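You operate a simulated robot arm through the tools that you are given. There is no shell and no other tool. Be economical: measure what you need, move in short steps, check, and stop when the job is done.

The job below is to be done with a simulated two-armed robot. You get a single attempt, and the scene is never put back.

## Task
Fetch the clips box and set it on the third shelf from the bottom of the blue rack. Take the lid off the pot marked "nuts" on the top of the grey bench and lay it down there. Put the blue bracket that says "N5" from the top of the padded table on top of the grey box there and the blue bracket marked "E5" on top of the valves box. Do these in any order. Set down upright: clips box.

It is judged by the outcome, as a careful person would: the job done as asked, and still so three seconds after it is handed in. It fails if anything else is knocked over, pushed out of place, dropped, spilled or broken. A push-on lid holds only when it is set on centred and level and pressed home; a screw cap is set on level and turned clockwise until tight.

## Robot
Two 7-joint arms with fingered hands on one trunk, on a base that drives. Base frame: it is fixed to the floor where the robot stands at the start and does not move with it; the origin is under the middle of the robot, x ahead of it, y to its left, z up; the surface under the hand at the start is at about z = 0.86. Units: m, degrees, N and s.
The left shoulder is at the start at [0.042, 0.163, 1.061], the right one opposite. Places, roughly: blue bracket [0.75, 1.75, 1]; grey box [0.75, 2.25, 1]; third shelf of the blue rack [-2.1, -3.1, 1]; valves box [0.75, 1.5, 1]. Payload 4 kg a hand.
The tool frame of a hand sits at the grasp point between the pads (the TCP): z along the fingers, y along the line on which they close. The tips reach 0.036 m beyond it. The gripper opens to 0.124 m. The gripper's body begins 0.042 m behind the TCP. The gripper is a hand of 4 fingers: y runs from the thumb to the fingers, the wrist lies at [-0.015, -0.099, -0.189] in the tool frame.
Orientation is told as [roll, pitch, yaw] about the base's x, y, z axes, in that order, counted from this pose: with the fingers straight down and the wrist toward the robot, the tool's x, y and z point along [0, 1, 0], [1, 0, 0] and [0, 0, -1] of the base frame.

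## Interface
- The arms move only by the tool nudge_tool. It takes "left_moves", "right_moves" or both (then of equal length, played together; a hand with none holds still); each is one flat list of numbers, 6 for each row, row after row: the shift along the tool's x, y, z in units of 200 mm (1.0 is 200 mm), then the turn, a rotation vector about the tool's x, y, z in units of 180 degrees (1.0 is 180 degrees). In form: [x, y, z, rx, ry, rz, x, y, z, rx, ry, rz, ...]. A call has 1 to 8 rows; each row is the pose to reach, as a shift and turn from the pose commanded when the call began, along the tool's axes at that moment. A call with a number of a shift or a turn outside -1 to 1 is refused whole. A row lasts 0.2 s, in which the tool goes at most 0.05 m and 8.6 degrees; a call with a longer step from one row to the next is refused whole. A pose out of reach is approached as far as the arm can. The call stops where the force on the tool passes 40 N (or 10 N more than at its start, if that is more) or the arm is blocked; 0.2 s more then pass. In this call time passes only in rows, and 0.2 s behind the last. The reply holds the time, the measured pose of the TCP, the force on the tool along the base axes, the opening and the grip force, in the units named above and with some noise, with the torque about the TCP (base axes, N m) and any sound that the robot's microphone picked up.
- Cameras (640 x 400 px; columns grow to the right, rows downward): "scene" is now at [0.1374, 0.0056, 1.289]; the picture's right is [-0.08, -1.00, 0.01], its down [-0.63, 0.04, -0.77] and it looks along [0.77, -0.07, -0.63] (base axes); focal length 214 px, centre (320, 200). "left" rides on the left gripper at [-0.075, -0.086, -0.123] in its tool frame; the picture's right is [-0.70, -0.34, 0.63], its down [0.64, -0.68, 0.35] and it looks along [0.32, 0.65, 0.69] (tool axes); focal length 275 px, centre (320, 200). "right" rides on the right gripper at [0.075, -0.086, -0.123] in its tool frame; the picture's right is [-0.70, 0.34, -0.63], its down [-0.64, -0.68, 0.35] and it looks along [-0.32, 0.65, 0.69] (tool axes); focal length 275 px, centre (320, 200). There is no depth. A picture from a camera that has moved, and an enlarged one, comes with that camera's place and axes in the base frame and with its lens. The place of the scene camera against the robot may be out by one fixed shift of up to 0.025 m in any direction.
- snapshot(camera): a new picture of that camera. The clock stands still meanwhile.
- move_column(by): slides the trunk up (or, below 0, down) by that many m; the arms and the scene camera ride with it, the base frame stays. It gives what a move gives, with no picture.
- base_move(legs): drives the robot by 1 to 6 legs, each [ahead, left, turn to the left] in m, m and degrees, along the robot's own axes; the way and the turn of a leg run together, so that a leg with both is an arc; at most 1.5 m and 180 degrees a leg. The arms and the cameras ride along, it lands a little off, and it stops where it bumps. It gives what a move gives.
- move_fingers(index, middle, ring, thumb_bend, thumb_turn, hand): sets how far each is bent, from 0 (flat) to 100 (curled in); at 30 the hand is open as for a grip, at 70 the pads meet at the TCP. One left out holds its place. A second passes; each finger stops where it meets its share of the squeeze, and holds until it gets a number again. It is the only way to open and close the hand. It gives what a move gives, with no picture; readings hold the bend of each and the force on the fingers (four entries, about 0 where the hand has none), thumb and palm. thumb_turn goes from beside the hand (0) to across from the fingers (100), as for a grip.
- head_to(pan, tilt): turns the head with the scene camera to pan (to the left, within 86 degrees either way) and tilt (down, from -29 to 69), counted from straight ahead of the robot. It gives what a move gives.
- enlarge(camera, box): a new picture of the part [left, top, right, bottom] of that camera's present view, enlarged. The clock stands still meanwhile.
- hand_in(): hands the job in; it is judged then, once.

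Work in short steps. Places have to be worked out from the pictures, the camera data and where the tool is seen: move nearer, look again, correct. Check each grasp and each placing, and mend what went wrong. You have 165 turns and 138 pictures in all, those below and enlarged ones among them. Open the grippers and draw the arms clear of the work before you hand the job in, unless the task says otherwise; then end with one line.

The tools are called after "Call:" as name(argument=value, ...) on one line, values as JSON. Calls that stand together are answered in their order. nudge_tool: Moves the arms, as the interface text tells. Its arguments: {"type":"object","properties":{"left_moves":{"type":"array","items":{"type":"number"}},"right_moves":{"type":"array","items":{"type":"number"}}},"required":[]} The other tools are called the same way: move_column (by) slides the trunk up or down; move_fingers (index, middle, ring, thumb_bend, thumb_turn, hand) moves the fingers one by one; base_move (legs) drives the base; head_to (pan, tilt) turns the head that bears the scene camera; snapshot (camera) takes a picture; enlarge (camera, box) takes an enlarged picture of a part of a camera's view; hand_in () hands the job in.

At the start:

```text
time: 0.0
left_tcp_pos: [0.7374, 0.2318, 1.1241]
left_tcp_rot: [0.0, 0.0, 0.0]
left_ft_force: [-0.6, 0.5, 0.3]
left_torque: [0.01, -0.02, 0.01]
left_grip_width: 0.1235
left_finger_force: 0.2
left_shape: jaw
left_bend: [30.0, 30.0, 30.0, 30.0, 98.0]
left_finger forces: [0.0, 0.0, 0.1, 0.0, 0.1, 0.0]
right_tcp_pos: [0.6483, -0.4466, 1.1976]
right_tcp_rot: [0.0, -0.1, 0.0]
right_ft_force: [-0.7, 0.4, 0.4]
right_torque: [0.01, 0.01, 0.0]
right_grip_width: 0.1235
right_finger_force: 0.2
right_shape: jaw
right_bend: [30.0, 30.0, 30.0, 30.0, 98.0]
right_finger forces: [0.0, 0.0, 0.0, 0.0, 0.0, 0.0]
trunk travel left (down, up): [-0.225, 0.253]
robot x, y, heading: [-0.0031, -0.0009, 0.1]
head pan, tilt: [-4.8, 30.5]
```

scene: 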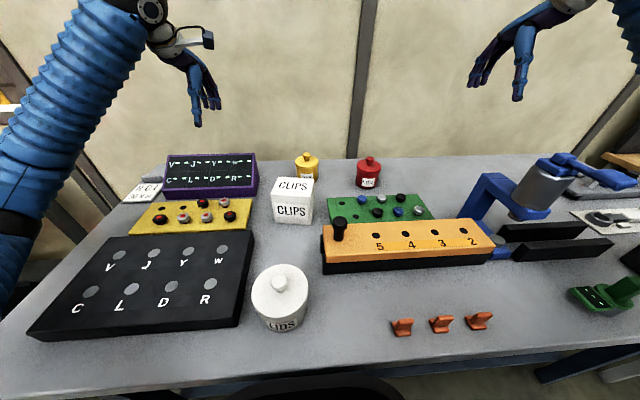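
right: 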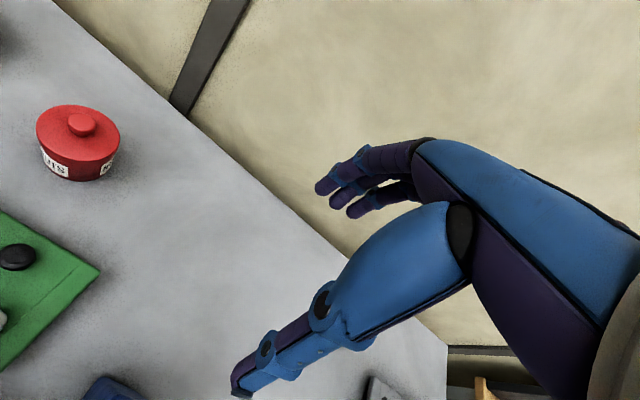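
left: 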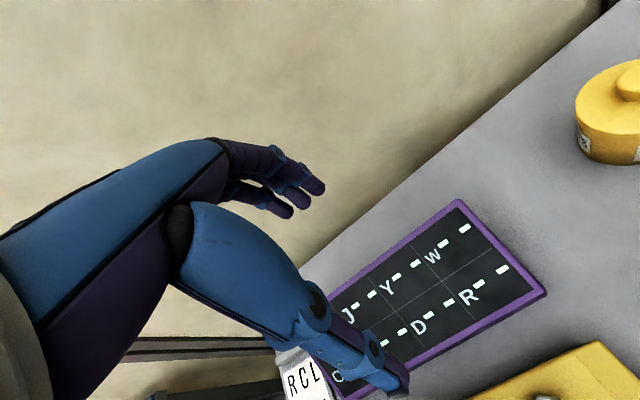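

I see the clips box in the middle of the bench, and three pots (yellow, red, white). I enlarge to read the labels.

Call:
enlarge(camera="scene", box=[240, 140, 400, 240])

Call:
enlarge(camera="left", box=[480, 40, 640, 180])

```text
4.00 times, centred on (320, 190) of scene
camera zoom: at [0.1374, 0.0056, 1.289], right [-0.08, -1.0, 0.01], down [-0.63, 0.04, -0.77], along [0.77, -0.07, -0.63], focal length 858 px, centre (320, 240)
```

zoom: 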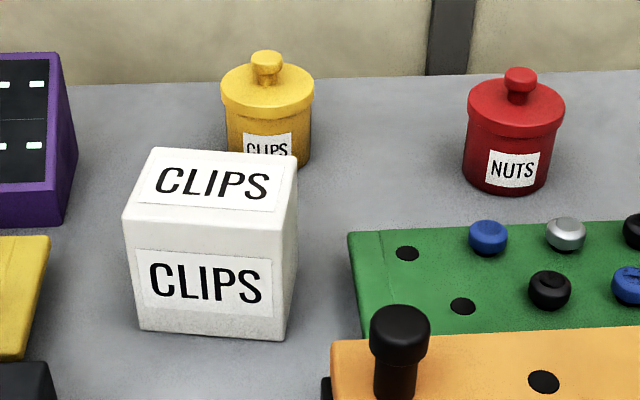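

```text
2.86 times, centred on (560, 110) of left
camera zoom: at [0.6514, 0.1568, 1.2468], right [-0.34, -0.7, -0.63], down [-0.68, 0.64, -0.35], along [0.65, 0.32, -0.69], focal length 786 px, centre (-366, 457)
```

zoom: 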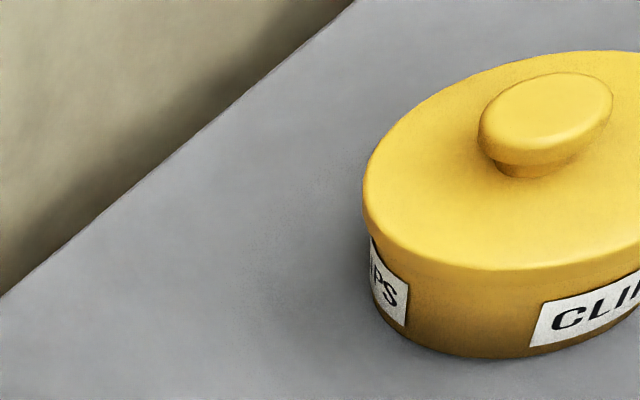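

The nuts pot is the red one, with its knob near (0.75, -0.22, 0.945) from both the scene and right cameras. I bring the right hand closer, above it.

Call:
nudge_tool(right_moves=[0.19, 0.1, 0.08, 0, 0, 0, 0.38, 0.2, 0.16, 0, 0, 0, 0.57, 0.3, 0.24, 0, 0, 0, 0.76, 0.4, 0.32, 0, 0, 0, 0.95, 0.5, 0.4, 0, 0, 0])

Call:
snapshot(camera="right")

Call:
snapshot(camera="scene")

```text
time: 1.2
left_tcp_pos: [0.7394, 0.2327, 1.1234]
left_tcp_rot: [-0.1, 0.1, 0.0]
left_ft_force: [0.3, 0.4, -0.5]
left_torque: [-0.05, -0.04, -0.01]
left_grip_width: 0.1239
left_finger_force: 0.0
left_shape: jaw
left_bend: [30.0, 30.0, 30.0, 30.0, 98.0]
left_finger forces: [0.1, 0.1, 0.0, 0.0, 0.0, 0.1]
right_tcp_pos: [0.7502, -0.2583, 1.1207]
right_tcp_rot: [0.0, 0.0, -0.1]
right_ft_force: [-0.2, 0.4, 0.3]
right_torque: [-0.06, 0.02, 0.02]
right_grip_width: 0.1239
right_finger_force: 0.0
right_shape: jaw
right_bend: [30.0, 30.0, 30.0, 30.0, 98.0]
right_finger forces: [0.0, 0.0, 0.0, 0.0, 0.0, 0.0]
trunk travel left (down, up): [-0.225, 0.253]
robot x, y, heading: [-0.0019, -0.0031, -0.1]
head pan, tilt: [-4.8, 30.5]
```

```text
132 pictures are left
camera right: at [0.6652, -0.1823, 1.2419], right [0.34, -0.7, 0.63], down [-0.68, -0.64, -0.34], along [0.65, -0.32, -0.69], focal length 275 px, centre (320, 200)
```

right: 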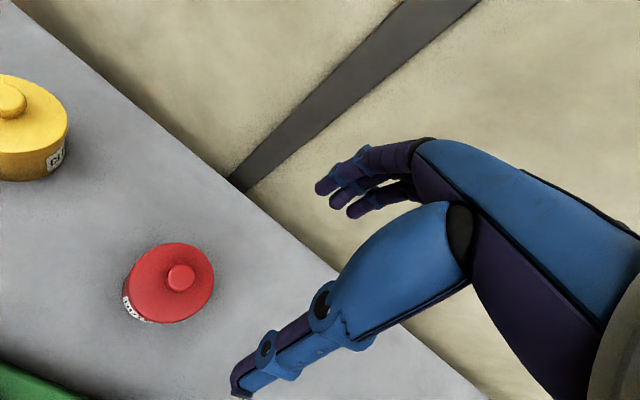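

```text
131 pictures are left
camera scene: at [0.1382, 0.0065, 1.2888], right [-0.08, -1.0, 0.01], down [-0.63, 0.04, -0.77], along [0.77, -0.07, -0.63], focal length 214 px, centre (320, 200)
```

scene: 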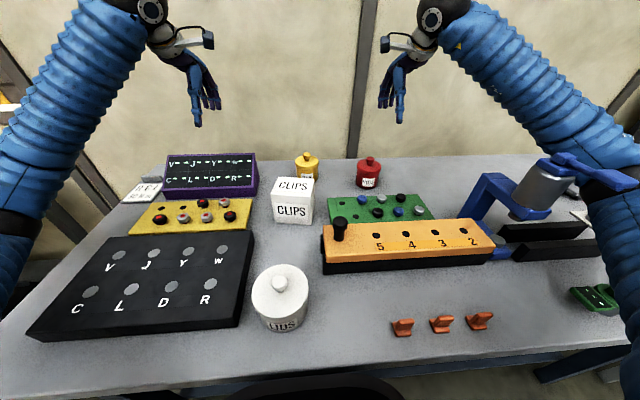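

Triangulated knob top: (0.744, -0.218, 0.946). I zoom to measure the lid and the knob.

Call:
enlarge(camera="right", box=[90, 220, 250, 340])

Call:
enlarge(camera="scene", box=[340, 145, 400, 195])

```text
3.33 times, centred on (170, 280) of right
camera zoom: at [0.6652, -0.1823, 1.2419], right [0.34, -0.7, 0.63], down [-0.68, -0.64, -0.34], along [0.65, -0.32, -0.69], focal length 918 px, centre (820, -67)
```

zoom: 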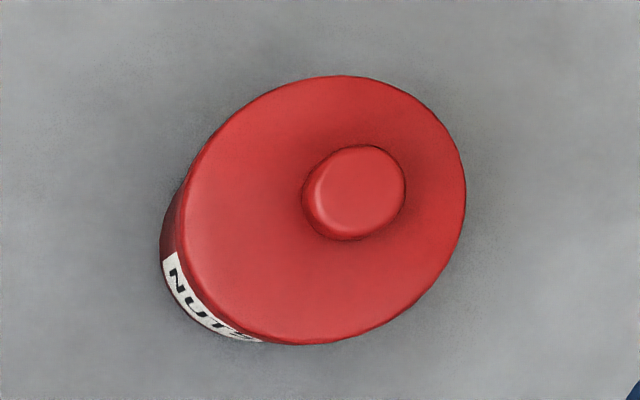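

```text
8.00 times, centred on (370, 170) of scene
camera zoom: at [0.1382, 0.0065, 1.2888], right [-0.08, -1.0, 0.01], down [-0.63, 0.04, -0.77], along [0.77, -0.07, -0.63], focal length 1716 px, centre (-80, 440)
```

zoom: 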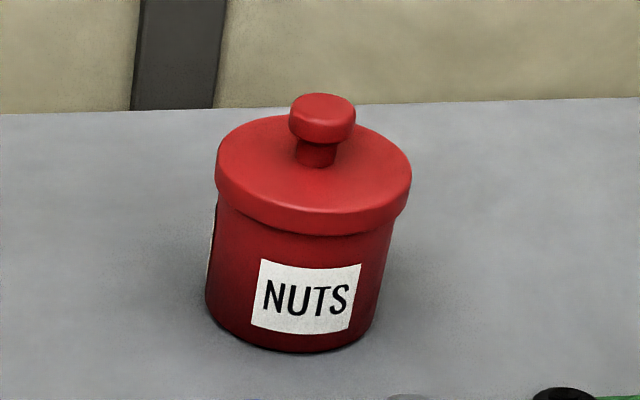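

Lid is ~0.08 m across, rim about z 0.91–0.924, knob 0.027 wide. I look at the hand's finger geometry before choosing a rim grip.

Call:
enlarge(camera="scene", box=[350, 0, 480, 140])

Call:
enlarge(camera="right", box=[200, 120, 480, 400])

```text
2.86 times, centred on (415, 70) of scene
camera zoom: at [0.1382, 0.0065, 1.2888], right [-0.08, -1.0, 0.01], down [-0.63, 0.04, -0.77], along [0.77, -0.07, -0.63], focal length 613 px, centre (49, 571)
```

zoom: 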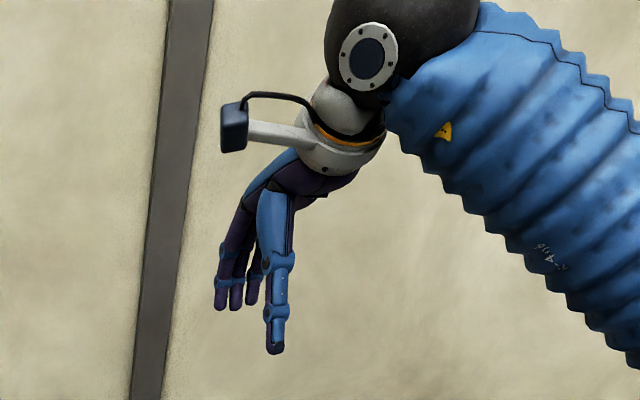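

```text
1.43 times, centred on (340, 260) of right
camera zoom: at [0.6652, -0.1823, 1.2419], right [0.34, -0.7, 0.63], down [-0.68, -0.64, -0.34], along [0.65, -0.32, -0.69], focal length 393 px, centre (291, 114)
```

zoom: 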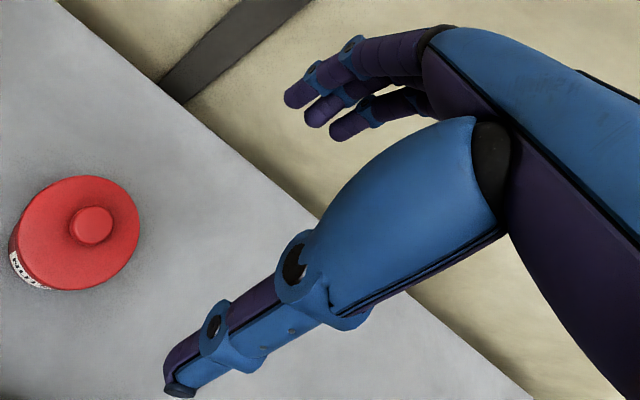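

I'll grip the lid by its rim. First align over the knob and lower to TCP z ≈ 0.98, then look.

Call:
nudge_tool(right_moves=[0.2, -0.03, 0.0, 0, 0, 0, 0.2, -0.03, 0.2, 0, 0, 0, 0.2, -0.03, 0.4, 0, 0, 0, 0.2, -0.03, 0.6, 0, 0, 0, 0.2, -0.03, 0.7, 0, 0, 0])

Call:
snapshot(camera="right")

Call:
enlarge(camera="scene", box=[320, 60, 440, 200])

```text
time: 2.4
left_tcp_pos: [0.7379, 0.233, 1.1239]
left_tcp_rot: [0.1, 0.0, 0.0]
left_ft_force: [0.9, -0.7, -0.4]
left_torque: [-0.03, -0.04, 0.0]
left_grip_width: 0.1236
left_finger_force: 0.1
left_shape: jaw
left_bend: [30.0, 30.0, 30.0, 30.0, 98.0]
left_finger forces: [0.1, 0.0, 0.0, 0.1, 0.0, 0.0]
right_tcp_pos: [0.7431, -0.216, 0.9793]
right_tcp_rot: [0.0, 0.0, 0.0]
right_ft_force: [0.5, 0.3, -0.3]
right_torque: [-0.01, -0.02, 0.02]
right_grip_width: 0.1236
right_finger_force: 0.2
right_shape: jaw
right_bend: [30.0, 30.0, 30.0, 30.0, 98.0]
right_finger forces: [0.0, 0.0, 0.0, 0.0, 0.0, 0.0]
trunk travel left (down, up): [-0.225, 0.253]
robot x, y, heading: [-0.0001, 0.003, 0.1]
head pan, tilt: [-4.8, 30.5]
```

```text
126 pictures are left
camera right: at [0.6588, -0.1409, 1.1014], right [0.34, -0.7, 0.63], down [-0.68, -0.64, -0.35], along [0.65, -0.32, -0.69], focal length 275 px, centre (320, 200)
```

right: 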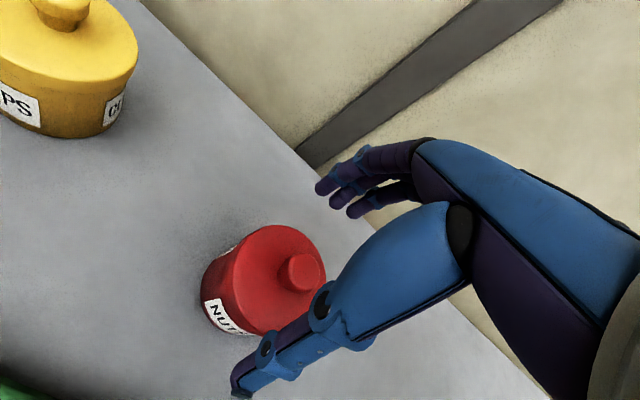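

```text
2.86 times, centred on (380, 130) of scene
camera zoom: at [0.1376, 0.0059, 1.289], right [-0.08, -1.0, 0.01], down [-0.63, 0.04, -0.77], along [0.77, -0.07, -0.63], focal length 613 px, centre (149, 400)
```

zoom: 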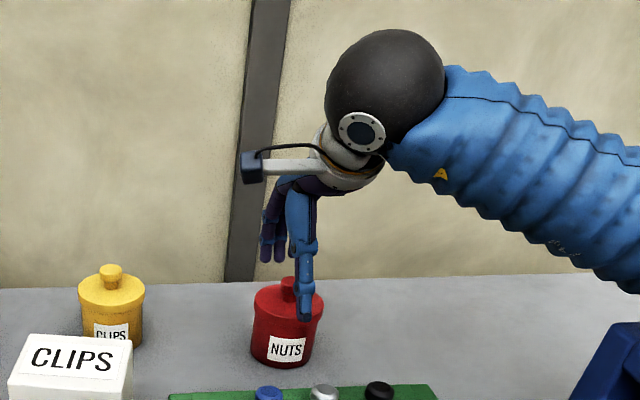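

The hand is centred over the knob with thumb and fingers straddling the lid. I lower to TCP z ≈ 0.918.

Call:
nudge_tool(right_moves=[0, 0, 0.15, 0, 0, 0, 0, -0.005, 0.25, 0, 0, 0, 0, -0.005, 0.305, 0, 0, 0])

Call:
snapshot(camera="right")

Call:
enlarge(camera="scene", box=[320, 100, 420, 200])

```text
time: 3.4
left_tcp_pos: [0.7349, 0.2382, 1.1249]
left_tcp_rot: [-0.5, -0.3, 0.0]
left_ft_force: [0.1, 0.0, 0.7]
left_torque: [-0.01, -0.02, -0.02]
left_grip_width: 0.1235
left_finger_force: 0.1
left_shape: jaw
left_bend: [30.0, 30.0, 30.0, 30.0, 98.0]
left_finger forces: [0.0, 0.0, 0.1, 0.1, 0.1, 0.0]
right_tcp_pos: [0.7525, -0.219, 0.9691]
right_tcp_rot: [0.6, -4.3, -0.9]
right_ft_force: [0.1, -0.5, 0.0]
right_torque: [0.01, -0.02, 0.01]
right_grip_width: 0.1235
right_finger_force: 0.0
right_shape: jaw
right_bend: [30.0, 30.0, 30.0, 30.0, 98.0]
right_finger forces: [0.0, 0.0, 0.0, 0.0, 0.0, 0.0]
trunk travel left (down, up): [-0.225, 0.253]
robot x, y, heading: [0.0062, -0.0069, 0.2]
head pan, tilt: [-4.8, 30.5]
stopped in row 3 (right hand): the arm was blocked; the commanded pose is now the measured one
```

```text
124 pictures are left
camera right: at [0.6609, -0.1438, 1.0865], right [0.28, -0.71, 0.65], down [-0.66, -0.63, -0.4], along [0.69, -0.32, -0.65], focal length 275 px, centre (320, 200)
```

right: 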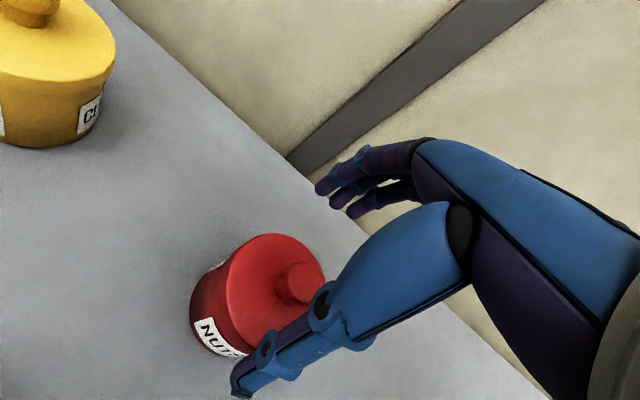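

```text
4.00 times, centred on (370, 150) of scene
camera zoom: at [0.1356, 0.0109, 1.2886], right [-0.08, -1.0, 0.02], down [-0.63, 0.04, -0.78], along [0.77, -0.07, -0.63], focal length 858 px, centre (120, 400)
```

zoom: 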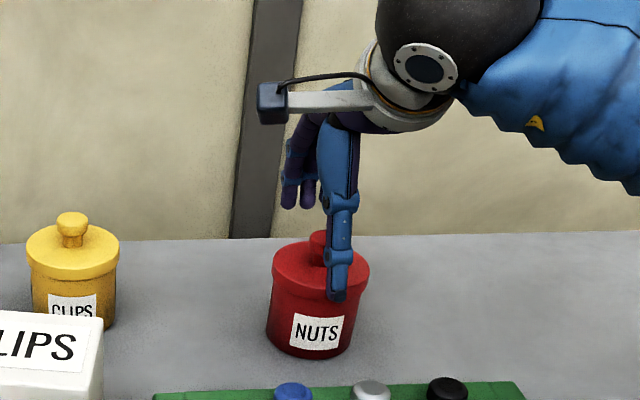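

The right arm was blocked at z ≈ 0.969 with no tool force, so something away from the hand is touching (or a joint limit). I look at the whole scene.

Call:
snapshot(camera="scene")

```text
122 pictures are left
camera scene: at [0.1356, 0.0109, 1.2886], right [-0.08, -1.0, 0.02], down [-0.63, 0.04, -0.78], along [0.77, -0.07, -0.63], focal length 214 px, centre (320, 200)
```

scene: 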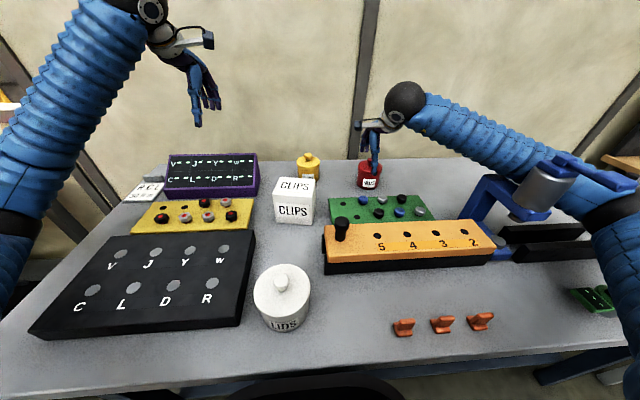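

The right forearm is resting against the tall blue press. I raise the trunk so the forearm comes in steeper and clears it.

Call:
move_column(by=0.22)

Call:
snapshot(camera="scene")

```text
time: 5.7
left_tcp_pos: [0.7401, 0.2312, 1.344]
left_tcp_rot: [-0.1, 0.0, 0.1]
left_ft_force: [0.1, 0.0, 0.7]
left_torque: [-0.01, 0.0, 0.0]
left_grip_width: 0.1237
left_finger_force: 0.0
left_shape: jaw
left_bend: [30.0, 30.0, 30.0, 30.0, 98.0]
left_finger forces: [0.0, 0.0, 0.0, 0.1, 0.0, 0.0]
right_tcp_pos: [0.7549, -0.2213, 1.1711]
right_tcp_rot: [0.6, -2.8, -0.6]
right_ft_force: [0.0, 0.1, -0.3]
right_torque: [0.01, 0.04, 0.01]
right_grip_width: 0.1235
right_finger_force: 0.0
right_shape: jaw
right_bend: [30.0, 30.0, 30.0, 30.0, 98.0]
right_finger forces: [0.0, 0.0, 0.0, 0.0, 0.0, 0.0]
trunk travel left (down, up): [-0.445, 0.033]
robot x, y, heading: [0.0026, -0.0005, 0.1]
head pan, tilt: [-4.8, 30.5]
```

```text
121 pictures are left
camera scene: at [0.0755, 0.0034, 1.5308], right [-0.08, -1.0, 0.0], down [-0.51, 0.04, -0.86], along [0.86, -0.07, -0.51], focal length 214 px, centre (320, 200)
```

scene: 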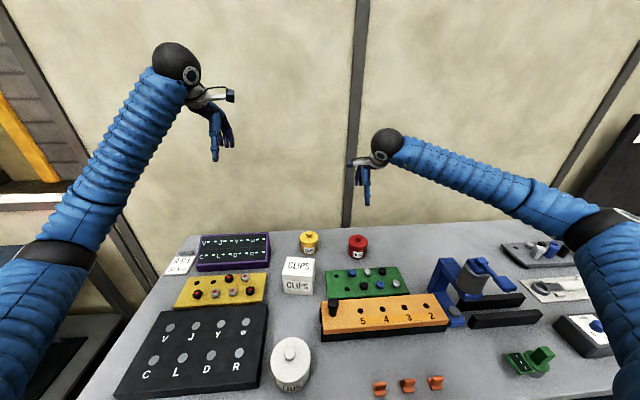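

Press still stands. The trunk is 0.2 higher now; I lower the hand again over the pot to z ≈ 0.99, levelling the small tilt.

Call:
nudge_tool(right_moves=[0.015, -0.055, 0, 0.016, -0.003, -0.003, 0.015, -0.055, 0.2, 0.016, -0.003, -0.003, 0.015, -0.055, 0.4, 0.016, -0.003, -0.003, 0.015, -0.055, 0.6, 0.016, -0.003, -0.003, 0.015, -0.055, 0.75, 0.016, -0.003, -0.003, 0.015, -0.055, 0.9, 0.016, -0.003, -0.003])

Call:
snapshot(camera="scene")

Call:
snapshot(camera="right")

```text
time: 7.1
left_tcp_pos: [0.7398, 0.2318, 1.3435]
left_tcp_rot: [0.0, 0.0, 0.1]
left_ft_force: [-0.1, -0.6, 0.4]
left_torque: [0.0, 0.03, 0.01]
left_grip_width: 0.1236
left_finger_force: 0.0
left_shape: jaw
left_bend: [30.0, 30.0, 30.0, 30.0, 98.0]
left_finger forces: [0.0, 0.0, 0.0, 0.0, 0.1, 0.0]
right_tcp_pos: [0.753, -0.2167, 0.9915]
right_tcp_rot: [0.2, 0.0, -0.1]
right_ft_force: [0.0, -0.3, 0.0]
right_torque: [0.02, 0.01, 0.01]
right_grip_width: 0.1236
right_finger_force: 0.0
right_shape: jaw
right_bend: [30.0, 30.0, 30.0, 30.0, 98.0]
right_finger forces: [0.0, 0.1, 0.1, 0.1, 0.0, 0.0]
trunk travel left (down, up): [-0.445, 0.033]
robot x, y, heading: [0.0051, -0.003, -0.2]
head pan, tilt: [-4.8, 30.5]
```

```text
120 pictures are left
camera scene: at [0.0756, 0.0034, 1.5307], right [-0.08, -1.0, 0.0], down [-0.51, 0.04, -0.86], along [0.86, -0.07, -0.51], focal length 214 px, centre (320, 200)
```

scene: 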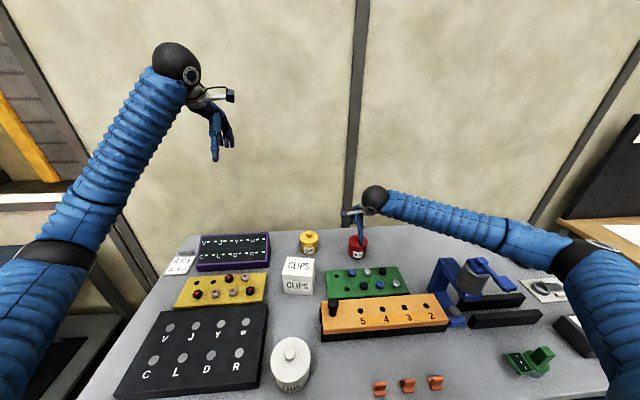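

```text
119 pictures are left
camera right: at [0.6669, -0.1415, 1.1146], right [0.34, -0.7, 0.63], down [-0.68, -0.64, -0.35], along [0.65, -0.31, -0.69], focal length 275 px, centre (320, 200)
```

right: 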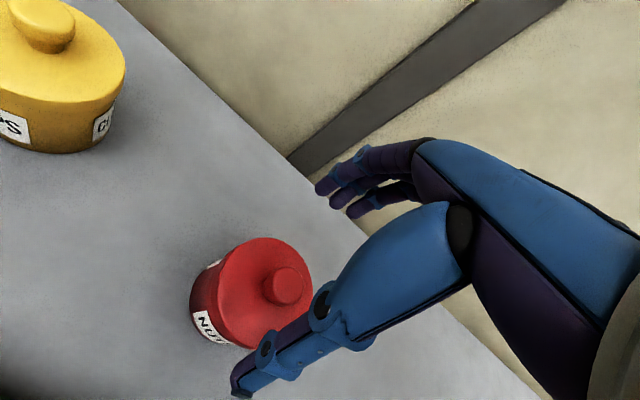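

Forearm now clears the press well. I correct slightly (dx -9 mm, dy -5 mm) and lower to z ≈ 0.918.

Call:
nudge_tool(right_moves=[-0.025, -0.045, 0, 0, 0, 0, -0.025, -0.045, 0.15, 0, 0, 0, -0.025, -0.045, 0.27, 0, 0, 0, -0.025, -0.045, 0.365, 0, 0, 0])

Call:
snapshot(camera="right")

Call:
enlarge(camera="scene", box=[310, 170, 430, 270])

```text
time: 8.3
left_tcp_pos: [0.7406, 0.2311, 1.3427]
left_tcp_rot: [-0.1, 0.0, 0.2]
left_ft_force: [-0.2, -1.6, -0.5]
left_torque: [0.02, 0.01, 0.01]
left_grip_width: 0.1233
left_finger_force: 0.1
left_shape: jaw
left_bend: [30.0, 30.0, 30.0, 30.0, 98.0]
left_finger forces: [0.0, 0.0, 0.0, 0.0, 0.0, 0.0]
right_tcp_pos: [0.7617, -0.2289, 0.9492]
right_tcp_rot: [0.6, -2.4, -0.9]
right_ft_force: [-2.5, 0.7, 1.0]
right_torque: [-0.04, 0.15, -0.07]
right_grip_width: 0.1236
right_finger_force: 0.0
right_shape: jaw
right_bend: [30.0, 30.0, 30.0, 29.0, 97.0]
right_finger forces: [0.0, 0.0, 0.0, 0.1, 2.7, 0.1]
trunk travel left (down, up): [-0.445, 0.033]
robot x, y, heading: [0.0075, -0.0036, 0.0]
head pan, tilt: [-4.8, 30.5]
stopped in row 4 (right hand): the arm was blocked; the commanded pose is now the measured one
```

```text
118 pictures are left
camera right: at [0.6717, -0.1541, 1.0692], right [0.3, -0.71, 0.64], down [-0.68, -0.63, -0.38], along [0.67, -0.32, -0.67], focal length 275 px, centre (320, 200)
```

right: 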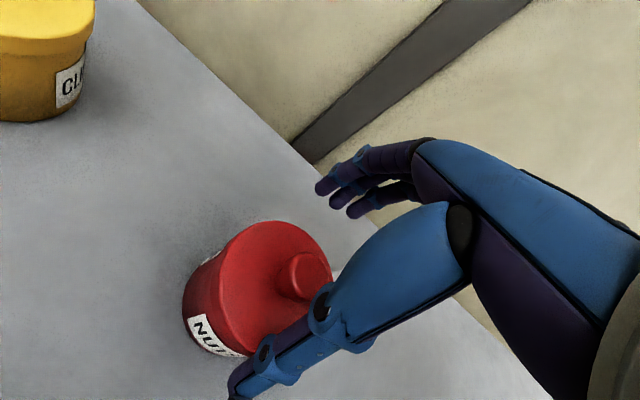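

```text
4.00 times, centred on (370, 220) of scene
camera zoom: at [0.0761, 0.0035, 1.5289], right [-0.08, -1.0, 0.0], down [-0.51, 0.04, -0.86], along [0.86, -0.07, -0.51], focal length 858 px, centre (120, 120)
```

zoom: 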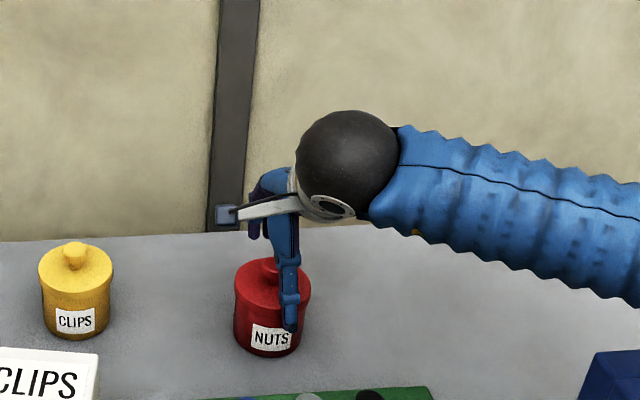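

Blocked again, now at 0.949, with the hand pushed forward and tilted; something upstream of the hand is in the way. I pan the head to look at the right arm.

Call:
head_to(pan=-40, tilt=35)

Call:
snapshot(camera="scene")

```text
time: 9.3
left_tcp_pos: [0.7412, 0.2305, 1.3456]
left_tcp_rot: [0.0, -0.1, 0.1]
left_ft_force: [0.3, -0.7, 0.6]
left_torque: [0.01, 0.02, 0.0]
left_grip_width: 0.1239
left_finger_force: 0.1
left_shape: jaw
left_bend: [30.0, 30.0, 30.0, 30.0, 98.0]
left_finger forces: [0.1, 0.0, 0.0, 0.1, 0.0, 0.0]
right_tcp_pos: [0.7599, -0.2279, 0.9468]
right_tcp_rot: [0.5, -2.1, -0.6]
right_ft_force: [-1.6, -0.2, 2.4]
right_torque: [0.02, 0.14, -0.02]
right_grip_width: 0.1236
right_finger_force: 0.1
right_shape: jaw
right_bend: [30.0, 30.0, 30.0, 29.0, 97.0]
right_finger forces: [0.1, 0.0, 0.0, 0.0, 1.9, 0.1]
trunk travel left (down, up): [-0.445, 0.033]
robot x, y, heading: [0.003, -0.003, 0.2]
head pan, tilt: [-40.0, 35.0]
```

```text
116 pictures are left
camera scene: at [0.0545, -0.0465, 1.5241], right [-0.64, -0.77, 0.0], down [-0.44, 0.37, -0.82], along [0.63, -0.53, -0.58], focal length 214 px, centre (320, 200)
```

scene: 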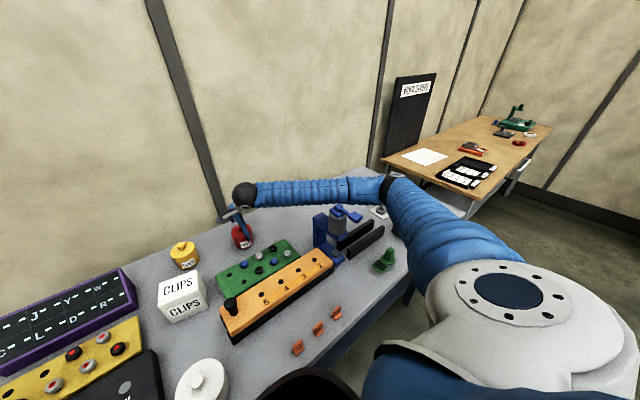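

Call:
enlarge(camera="scene", box=[210, 150, 430, 290])

```text
2.86 times, centred on (320, 220) of scene
camera zoom: at [0.0545, -0.0465, 1.5241], right [-0.64, -0.77, 0.0], down [-0.44, 0.37, -0.82], along [0.63, -0.53, -0.58], focal length 613 px, centre (320, 143)
```

zoom: 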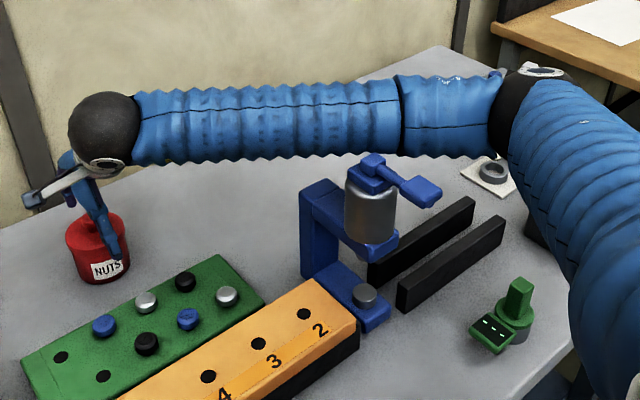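

The forearm is catching on the press top (z ≈ 1.09 at about (0.48, -0.46)). I back the hand up; then I'll move the robot left so the right forearm passes clear of the press.

Call:
nudge_tool(right_moves=[0, -0.03, -0.15, 0.012, 0, 0, 0, -0.03, -0.35, 0.012, 0, 0, 0, -0.03, -0.55, 0.012, 0, 0, 0, -0.03, -0.75, 0.012, 0, 0, 0, -0.03, -0.95, 0.012, 0, 0])

Call:
enlarge(camera="scene", box=[210, 150, 430, 290])

```text
time: 10.5
left_tcp_pos: [0.74, 0.2293, 1.3444]
left_tcp_rot: [0.1, 0.0, 0.0]
left_ft_force: [-0.8, 0.3, -0.7]
left_torque: [0.0, -0.03, 0.02]
left_grip_width: 0.1237
left_finger_force: 0.1
left_shape: jaw
left_bend: [30.0, 30.0, 30.0, 30.0, 98.0]
left_finger forces: [0.1, 0.0, 0.1, 0.1, 0.0, 0.1]
right_tcp_pos: [0.7461, -0.2308, 1.1348]
right_tcp_rot: [0.6, 0.3, -0.6]
right_ft_force: [0.0, 0.5, -0.5]
right_torque: [0.0, 0.03, -0.05]
right_grip_width: 0.1239
right_finger_force: 0.1
right_shape: jaw
right_bend: [30.0, 30.0, 30.0, 30.0, 97.0]
right_finger forces: [0.0, 0.1, 0.1, 0.0, 0.0, 0.0]
trunk travel left (down, up): [-0.445, 0.033]
robot x, y, heading: [0.007, -0.0041, 0.3]
head pan, tilt: [-40.0, 35.0]
```

```text
2.86 times, centred on (320, 220) of scene
camera zoom: at [0.0544, -0.0471, 1.5239], right [-0.64, -0.77, 0.0], down [-0.44, 0.37, -0.82], along [0.63, -0.53, -0.58], focal length 613 px, centre (320, 143)
```

zoom: 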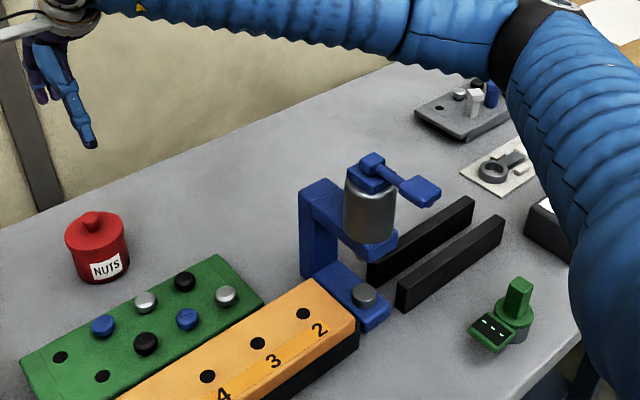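

Press, pot and neighbours look undisturbed. I move the base 0.3 m left; the hand at z 1.13 stays clear of everything.

Call:
base_move(legs=[[0, 0.3, 0]])

Call:
head_to(pan=-35, tilt=35)

Call:
snapshot(camera="scene")

```text
time: 12.6
left_tcp_pos: [0.7417, 0.5226, 1.3433]
left_tcp_rot: [0.0, 0.0, 0.1]
left_ft_force: [-1.9, 0.0, 0.2]
left_torque: [-0.08, -0.02, -0.03]
left_grip_width: 0.1237
left_finger_force: 0.2
left_shape: jaw
left_bend: [30.0, 30.0, 30.0, 30.0, 98.0]
left_finger forces: [0.1, 0.0, 0.1, 0.0, 0.0, 0.1]
right_tcp_pos: [0.7447, 0.0622, 1.1355]
right_tcp_rot: [0.6, 0.2, -0.8]
right_ft_force: [1.2, 0.7, 0.1]
right_torque: [0.01, -0.01, 0.04]
right_grip_width: 0.1241
right_finger_force: 0.0
right_shape: jaw
right_bend: [30.0, 30.0, 30.0, 30.0, 97.0]
right_finger forces: [0.0, 0.0, 0.0, 0.0, 0.0, 0.0]
trunk travel left (down, up): [-0.445, 0.033]
robot x, y, heading: [0.0017, 0.2899, -0.1]
head pan, tilt: [-40.0, 35.0]
```

```text
time: 13.2
left_tcp_pos: [0.7416, 0.5228, 1.3443]
left_tcp_rot: [0.1, -0.1, 0.0]
left_ft_force: [0.5, 0.1, -0.4]
left_torque: [0.0, 0.05, -0.02]
left_grip_width: 0.1238
left_finger_force: 0.0
left_shape: jaw
left_bend: [30.0, 30.0, 30.0, 30.0, 98.0]
left_finger forces: [0.0, 0.1, 0.0, 0.1, 0.0, 0.1]
right_tcp_pos: [0.7447, 0.0634, 1.1355]
right_tcp_rot: [0.4, 0.4, -0.8]
right_ft_force: [0.1, -0.1, -0.2]
right_torque: [-0.04, 0.0, 0.0]
right_grip_width: 0.1239
right_finger_force: 0.2
right_shape: jaw
right_bend: [30.0, 30.0, 30.0, 30.0, 97.0]
right_finger forces: [0.0, 0.0, 0.0, 0.0, 0.0, 0.1]
trunk travel left (down, up): [-0.445, 0.033]
robot x, y, heading: [0.0077, 0.2913, 0.1]
head pan, tilt: [-35.0, 35.0]
```

```text
113 pictures are left
camera scene: at [0.0588, 0.2536, 1.5239], right [-0.57, -0.82, 0.0], down [-0.47, 0.33, -0.82], along [0.67, -0.47, -0.58], focal length 214 px, centre (320, 200)
```

scene: 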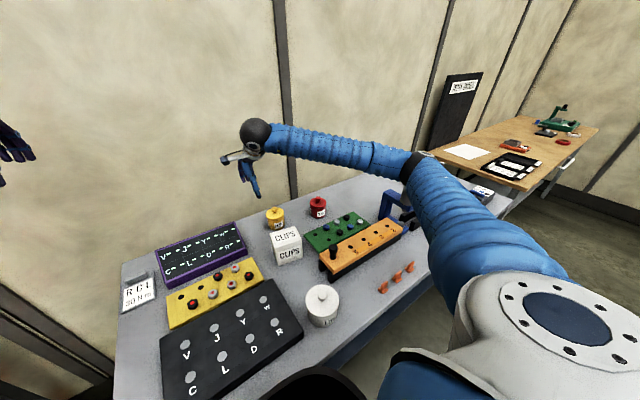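

Now move the right hand sideways toward the pot at safe height.

Call:
nudge_tool(right_moves=[-0.2, 0, 0, 0, -0.003, -0.0045, -0.4, 0, 0, 0, -0.003, -0.0045, -0.6, 0, 0, 0, -0.003, -0.0045, -0.8, 0, 0, 0, -0.003, -0.0045, -1.0, 0, 0, 0, -0.003, -0.0045])

Call:
nudge_tool(right_moves=[-0.2, 0, 0, 0, 0, 0, -0.43, 0, 0, 0, 0, 0, -0.43, 0, 0.2, 0, 0, 0, -0.43, 0, 0.4, 0, 0, 0, -0.43, 0, 0.55, 0, 0, 0])

Call:
snapshot(camera="scene")

Call:
snapshot(camera="right")

```text
time: 14.4
left_tcp_pos: [0.7412, 0.5209, 1.3454]
left_tcp_rot: [0.0, 0.1, 0.0]
left_ft_force: [0.0, 0.0, 0.0]
left_torque: [0.03, 0.03, 0.0]
left_grip_width: 0.1237
left_finger_force: 0.0
left_shape: jaw
left_bend: [30.0, 30.0, 30.0, 30.0, 98.0]
left_finger forces: [0.0, 0.0, 0.1, 0.0, 0.1, 0.0]
right_tcp_pos: [0.7421, -0.1388, 1.1334]
right_tcp_rot: [0.1, 0.4, 0.1]
right_ft_force: [-2.1, 0.3, 0.3]
right_torque: [-0.04, 0.0, 0.02]
right_grip_width: 0.1241
right_finger_force: 0.0
right_shape: jaw
right_bend: [30.0, 30.0, 30.0, 30.0, 97.0]
right_finger forces: [0.0, 0.0, 0.1, 0.0, 0.0, 0.0]
trunk travel left (down, up): [-0.445, 0.033]
robot x, y, heading: [0.0064, 0.2884, -0.2]
head pan, tilt: [-35.0, 35.0]
```

```text
time: 15.6
left_tcp_pos: [0.7418, 0.5208, 1.3443]
left_tcp_rot: [0.0, -0.1, -0.1]
left_ft_force: [0.1, -0.4, 0.3]
left_torque: [0.02, 0.04, 0.03]
left_grip_width: 0.1236
left_finger_force: 0.0
left_shape: jaw
left_bend: [30.0, 30.0, 30.0, 30.0, 98.0]
left_finger forces: [0.0, 0.1, 0.0, 0.1, 0.0, 0.0]
right_tcp_pos: [0.7411, -0.2227, 1.0217]
right_tcp_rot: [0.1, 0.2, 0.0]
right_ft_force: [0.3, -0.2, -0.9]
right_torque: [0.02, 0.01, 0.0]
right_grip_width: 0.1238
right_finger_force: 0.0
right_shape: jaw
right_bend: [30.0, 30.0, 30.0, 30.0, 98.0]
right_finger forces: [0.0, 0.1, 0.0, 0.1, 0.0, 0.1]
trunk travel left (down, up): [-0.445, 0.033]
robot x, y, heading: [0.0061, 0.2886, 0.1]
head pan, tilt: [-35.0, 35.0]
```

```text
112 pictures are left
camera scene: at [0.0591, 0.2526, 1.5239], right [-0.57, -0.82, 0.0], down [-0.47, 0.33, -0.82], along [0.67, -0.47, -0.58], focal length 214 px, centre (320, 200)
```

scene: 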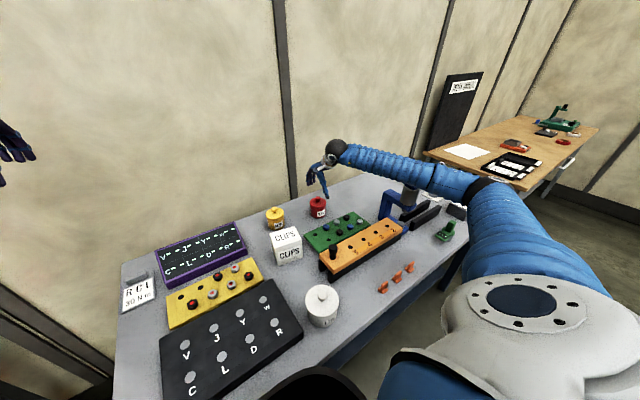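

```text
111 pictures are left
camera right: at [0.6566, -0.1486, 1.146], right [0.34, -0.7, 0.63], down [-0.68, -0.64, -0.34], along [0.65, -0.32, -0.69], focal length 275 px, centre (320, 200)
```

right: 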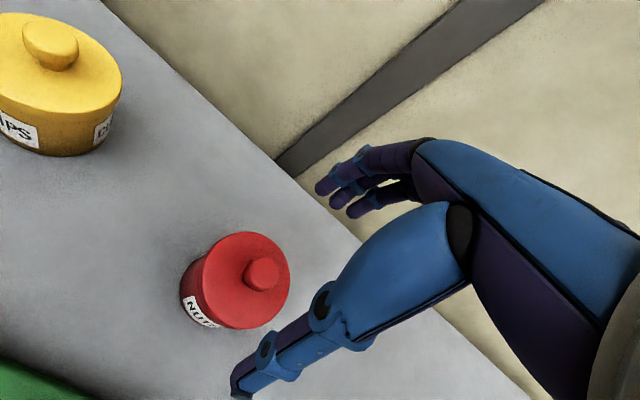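

The right elbow swings wide and would still meet the press. I'll use the left hand instead, whose forearm comes in over low items. First raise the right hand well up.

Call:
nudge_tool(right_moves=[0, 0, -0.2, 0, 0, 0, 0, 0, -0.4, 0, 0, 0, 0, 0, -0.6, 0, 0, 0, 0, 0, -0.8, 0, 0, 0, 0, 0, -1.0, 0, 0, 0])

Call:
nudge_tool(right_moves=[0, 0, -0.2, 0, 0, 0, 0, 0, -0.4, 0, 0, 0, 0, 0, -0.6, 0, 0, 0, 0.2, 0, -0.75, 0, 0, 0, 0.4, 0, -0.75, 0, 0, 0, 0.6, 0, -0.75, 0, 0, 0, 0.8, 0, -0.75, 0, 0, 0])

```text
time: 16.8
left_tcp_pos: [0.7423, 0.5203, 1.3451]
left_tcp_rot: [0.1, 0.0, -0.1]
left_ft_force: [0.3, 0.4, 0.2]
left_torque: [-0.01, -0.03, 0.0]
left_grip_width: 0.1237
left_finger_force: 0.0
left_shape: jaw
left_bend: [30.0, 30.0, 30.0, 30.0, 98.0]
left_finger forces: [0.0, 0.1, 0.0, 0.0, 0.0, 0.1]
right_tcp_pos: [0.7424, -0.2244, 1.2213]
right_tcp_rot: [0.0, 0.3, 0.0]
right_ft_force: [-1.0, 0.5, -0.3]
right_torque: [-0.02, -0.01, 0.02]
right_grip_width: 0.1241
right_finger_force: 0.0
right_shape: jaw
right_bend: [30.0, 30.0, 30.0, 30.0, 98.0]
right_finger forces: [0.1, 0.0, 0.0, 0.0, 0.0, 0.0]
trunk travel left (down, up): [-0.445, 0.033]
robot x, y, heading: [0.0069, 0.2936, -0.1]
head pan, tilt: [-35.0, 35.0]
```

```text
time: 18.4
left_tcp_pos: [0.7411, 0.5229, 1.3447]
left_tcp_rot: [-0.1, 0.1, -0.1]
left_ft_force: [-0.4, -0.4, 0.0]
left_torque: [-0.02, 0.02, 0.02]
left_grip_width: 0.1236
left_finger_force: 0.0
left_shape: jaw
left_bend: [30.0, 30.0, 30.0, 30.0, 98.0]
left_finger forces: [0.0, 0.0, 0.0, 0.0, 0.0, 0.0]
right_tcp_pos: [0.7424, -0.0625, 1.3729]
right_tcp_rot: [0.0, 0.3, 0.1]
right_ft_force: [-0.1, -1.2, 1.4]
right_torque: [0.01, 0.01, -0.02]
right_grip_width: 0.1239
right_finger_force: 0.1
right_shape: jaw
right_bend: [30.0, 30.0, 30.0, 30.0, 98.0]
right_finger forces: [0.0, 0.0, 0.0, 0.0, 0.0, 0.1]
trunk travel left (down, up): [-0.445, 0.033]
robot x, y, heading: [0.008, 0.2888, 0.0]
head pan, tilt: [-35.0, 35.0]
```

Now drive 0.6 m to the right, both hands high.

Call:
base_move(legs=[[0, -0.6, 0]])

Call:
head_to(pan=5, tilt=35)

Call:
snapshot(camera="scene")

Call:
snapshot(camera="left")

```text
time: 21.8
left_tcp_pos: [0.7423, -0.0732, 1.3446]
left_tcp_rot: [-0.1, 0.0, 0.1]
left_ft_force: [0.0, -0.5, 0.2]
left_torque: [0.04, 0.0, 0.0]
left_grip_width: 0.1234
left_finger_force: 0.0
left_shape: jaw
left_bend: [30.0, 30.0, 30.0, 30.0, 98.0]
left_finger forces: [0.0, 0.1, 0.1, 0.0, 0.1, 0.0]
right_tcp_pos: [0.7454, -0.6595, 1.3734]
right_tcp_rot: [0.1, 0.3, 0.3]
right_ft_force: [0.9, -0.1, 0.1]
right_torque: [0.02, -0.01, 0.03]
right_grip_width: 0.1242
right_finger_force: 0.1
right_shape: jaw
right_bend: [30.0, 30.0, 30.0, 30.0, 98.0]
right_finger forces: [0.0, 0.0, 0.1, 0.1, 0.1, 0.0]
trunk travel left (down, up): [-0.445, 0.033]
robot x, y, heading: [0.006, -0.308, 0.3]
head pan, tilt: [-35.0, 35.0]
```

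```text
time: 22.9
left_tcp_pos: [0.7416, -0.0731, 1.3433]
left_tcp_rot: [0.0, 0.0, 0.2]
left_ft_force: [-0.5, 0.1, 0.1]
left_torque: [0.0, 0.01, 0.0]
left_grip_width: 0.1236
left_finger_force: 0.0
left_shape: jaw
left_bend: [30.0, 30.0, 30.0, 30.0, 98.0]
left_finger forces: [0.0, 0.0, 0.1, 0.0, 0.0, 0.0]
right_tcp_pos: [0.7452, -0.6599, 1.3741]
right_tcp_rot: [-0.1, 0.3, 0.3]
right_ft_force: [-0.2, -0.3, -0.5]
right_torque: [-0.01, 0.02, 0.0]
right_grip_width: 0.1237
right_finger_force: 0.1
right_shape: jaw
right_bend: [30.0, 30.0, 30.0, 30.0, 98.0]
right_finger forces: [0.0, 0.0, 0.0, 0.1, 0.0, 0.0]
trunk travel left (down, up): [-0.445, 0.033]
robot x, y, heading: [0.0072, -0.3082, 0.4]
head pan, tilt: [5.0, 35.0]
```

```text
110 pictures are left
camera scene: at [0.0756, -0.2877, 1.5238], right [0.09, -1.0, 0.0], down [-0.57, -0.05, -0.82], along [0.81, 0.07, -0.58], focal length 214 px, centre (320, 200)
```

scene: 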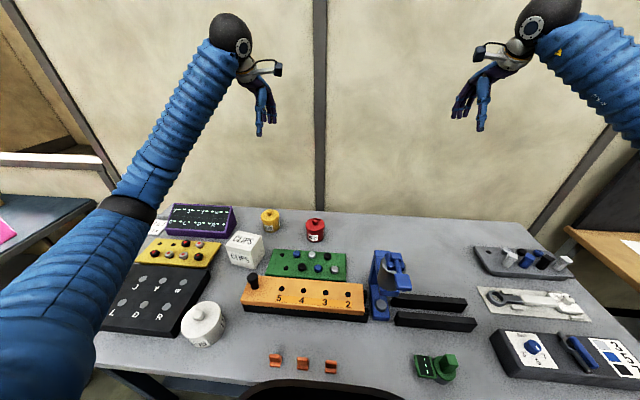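

```text
109 pictures are left
camera left: at [0.6563, -0.1492, 1.4669], right [-0.33, -0.7, -0.63], down [-0.68, 0.64, -0.35], along [0.65, 0.32, -0.69], focal length 275 px, centre (320, 200)
```

left: 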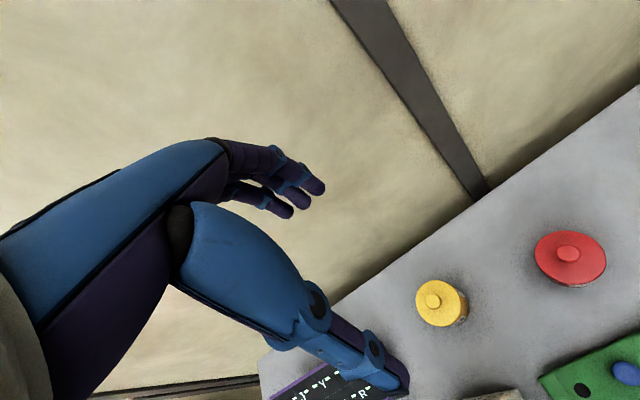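

Left camera confirms the knob at (0.744, -0.222). I bring the left hand over it.

Call:
nudge_tool(left_moves=[-0.124, 0.002, 0.1667, 0, 0, 0, -0.248, 0.004, 0.333, 0, 0, 0, -0.372, 0.006, 0.5, 0, 0, 0, -0.496, 0.008, 0.667, 0, 0, 0, -0.62, 0.01, 0.833, 0, 0, 0, -0.745, 0.012, 1.0, 0, 0, 0])

Call:
nudge_tool(left_moves=[0, 0, 0.2, 0, 0, 0, 0, 0, 0.4, 0, 0, 0, 0, 0, 0.6, 0, 0, 0, 0, 0, 0.75, 0, 0, 0])

Call:
snapshot(camera="scene")

Call:
snapshot(camera="left")

```text
time: 24.3
left_tcp_pos: [0.7461, -0.2208, 1.1454]
left_tcp_rot: [0.0, 0.1, 0.3]
left_ft_force: [0.3, -0.4, 0.2]
left_torque: [0.0, 0.01, -0.03]
left_grip_width: 0.1235
left_finger_force: 0.1
left_shape: jaw
left_bend: [30.0, 30.0, 30.0, 30.0, 98.0]
left_finger forces: [0.1, 0.0, 0.0, 0.0, 0.0, 0.1]
right_tcp_pos: [0.7462, -0.6609, 1.3728]
right_tcp_rot: [0.1, 0.3, 0.3]
right_ft_force: [-0.4, -0.4, -0.6]
right_torque: [0.06, 0.04, 0.02]
right_grip_width: 0.124
right_finger_force: 0.1
right_shape: jaw
right_bend: [30.0, 30.0, 30.0, 30.0, 98.0]
right_finger forces: [0.1, 0.0, 0.1, 0.0, 0.1, 0.0]
trunk travel left (down, up): [-0.445, 0.033]
robot x, y, heading: [0.0062, -0.3066, 0.1]
head pan, tilt: [5.0, 35.0]
```

```text
time: 25.5
left_tcp_pos: [0.7557, -0.2231, 1.035]
left_tcp_rot: [0.6, -3.3, 0.4]
left_ft_force: [-0.5, 0.0, 0.0]
left_torque: [0.03, -0.03, -0.02]
left_grip_width: 0.1234
left_finger_force: 0.1
left_shape: jaw
left_bend: [30.0, 30.0, 30.0, 30.0, 98.0]
left_finger forces: [0.0, 0.0, 0.0, 0.1, 0.0, 0.1]
right_tcp_pos: [0.7354, -0.6685, 1.3762]
right_tcp_rot: [0.4, -0.4, -0.1]
right_ft_force: [-0.6, 1.2, -0.7]
right_torque: [0.01, -0.01, -0.03]
right_grip_width: 0.1237
right_finger_force: 0.1
right_shape: jaw
right_bend: [30.0, 30.0, 30.0, 30.0, 98.0]
right_finger forces: [0.1, 0.1, 0.1, 0.0, 0.1, 0.1]
trunk travel left (down, up): [-0.445, 0.033]
robot x, y, heading: [0.0086, -0.306, 0.1]
head pan, tilt: [5.0, 35.0]
stopped in row 4 (left hand): the arm was blocked; the commanded pose is now the measured one
```

```text
108 pictures are left
camera scene: at [0.0673, -0.294, 1.5234], right [0.09, -1.0, -0.01], down [-0.57, -0.04, -0.82], along [0.82, 0.07, -0.57], focal length 214 px, centre (320, 200)
```

scene: 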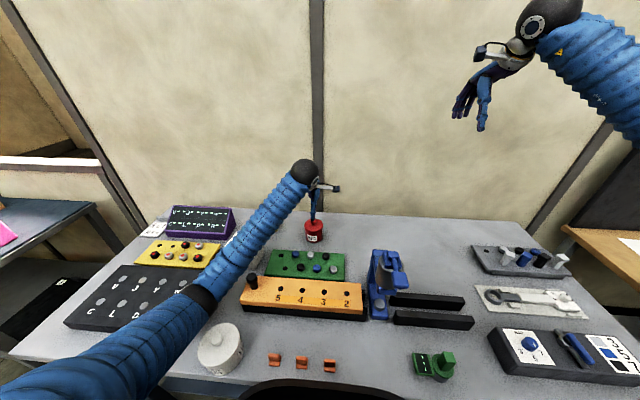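

```text
107 pictures are left
camera left: at [0.6634, -0.3006, 1.1505], right [-0.3, -0.69, -0.66], down [-0.67, 0.64, -0.38], along [0.69, 0.33, -0.65], focal length 275 px, centre (320, 200)
```

left: 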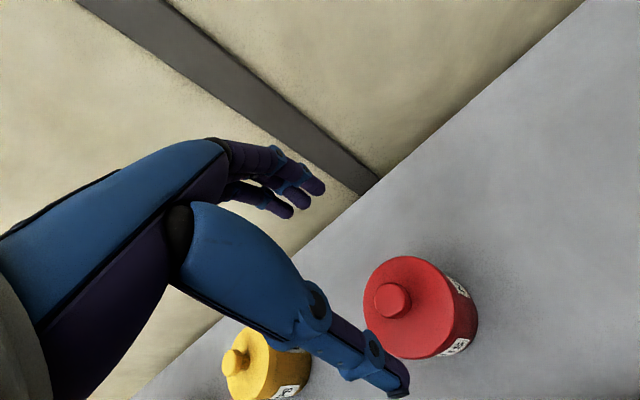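

Blocked again: the left elbow hangs low over the bench items since the reach is short. I raise it right away and check nothing moved.

Call:
nudge_tool(left_moves=[0, -0.03, -0.15, 0.018, 0, 0, 0, -0.05, -0.35, 0.018, 0, 0, 0, -0.05, -0.55, 0.018, 0, 0, 0, -0.05, -0.75, 0.018, 0, 0, 0, -0.05, -0.95, 0.018, 0, 0])

Call:
snapshot(camera="scene")

```text
time: 26.7
left_tcp_pos: [0.7444, -0.2195, 1.2099]
left_tcp_rot: [0.2, 1.2, 0.2]
left_ft_force: [-0.3, -0.1, -0.5]
left_torque: [0.02, 0.01, 0.0]
left_grip_width: 0.1237
left_finger_force: 0.0
left_shape: jaw
left_bend: [30.0, 30.0, 30.0, 30.0, 98.0]
left_finger forces: [0.0, 0.1, 0.0, 0.0, 0.0, 0.0]
right_tcp_pos: [0.747, -0.661, 1.3749]
right_tcp_rot: [0.0, 0.1, -0.2]
right_ft_force: [0.0, 0.0, 0.5]
right_torque: [0.0, -0.05, 0.03]
right_grip_width: 0.1237
right_finger_force: 0.0
right_shape: jaw
right_bend: [30.0, 30.0, 30.0, 30.0, 98.0]
right_finger forces: [0.0, 0.1, 0.0, 0.0, 0.0, 0.1]
trunk travel left (down, up): [-0.445, 0.033]
robot x, y, heading: [0.011, -0.3042, 0.1]
head pan, tilt: [5.0, 35.0]
```

```text
106 pictures are left
camera scene: at [0.079, -0.2836, 1.524], right [0.09, -1.0, 0.0], down [-0.57, -0.05, -0.82], along [0.81, 0.07, -0.58], focal length 214 px, centre (320, 200)
```

scene: 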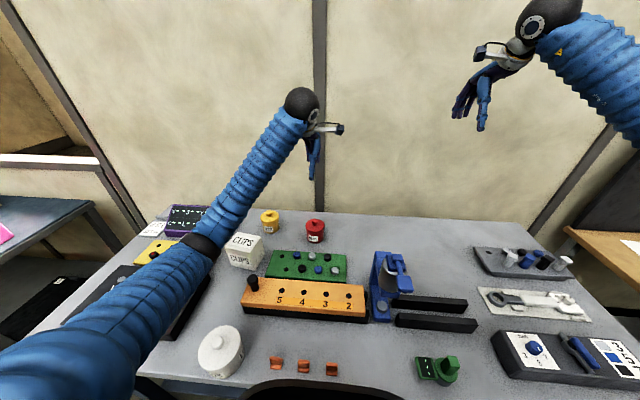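

The white "lids" pot seems to have shifted. I zoom in on it.

Call:
enlarge(camera="scene", box=[150, 290, 350, 400])

```text
3.20 times, centred on (250, 345) of scene
camera zoom: at [0.079, -0.2836, 1.524], right [0.09, -1.0, 0.0], down [-0.57, -0.05, -0.82], along [0.81, 0.07, -0.58], focal length 686 px, centre (544, -264)
```

zoom: 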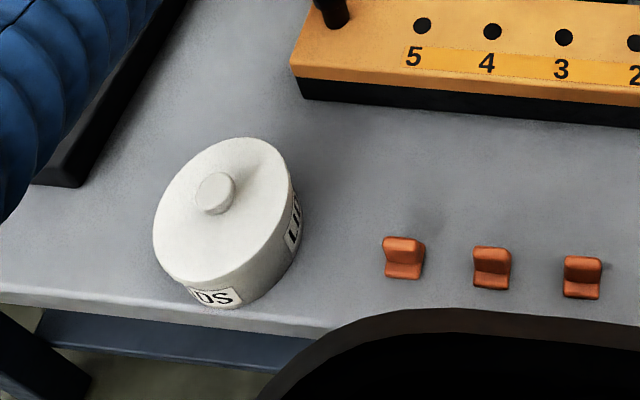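

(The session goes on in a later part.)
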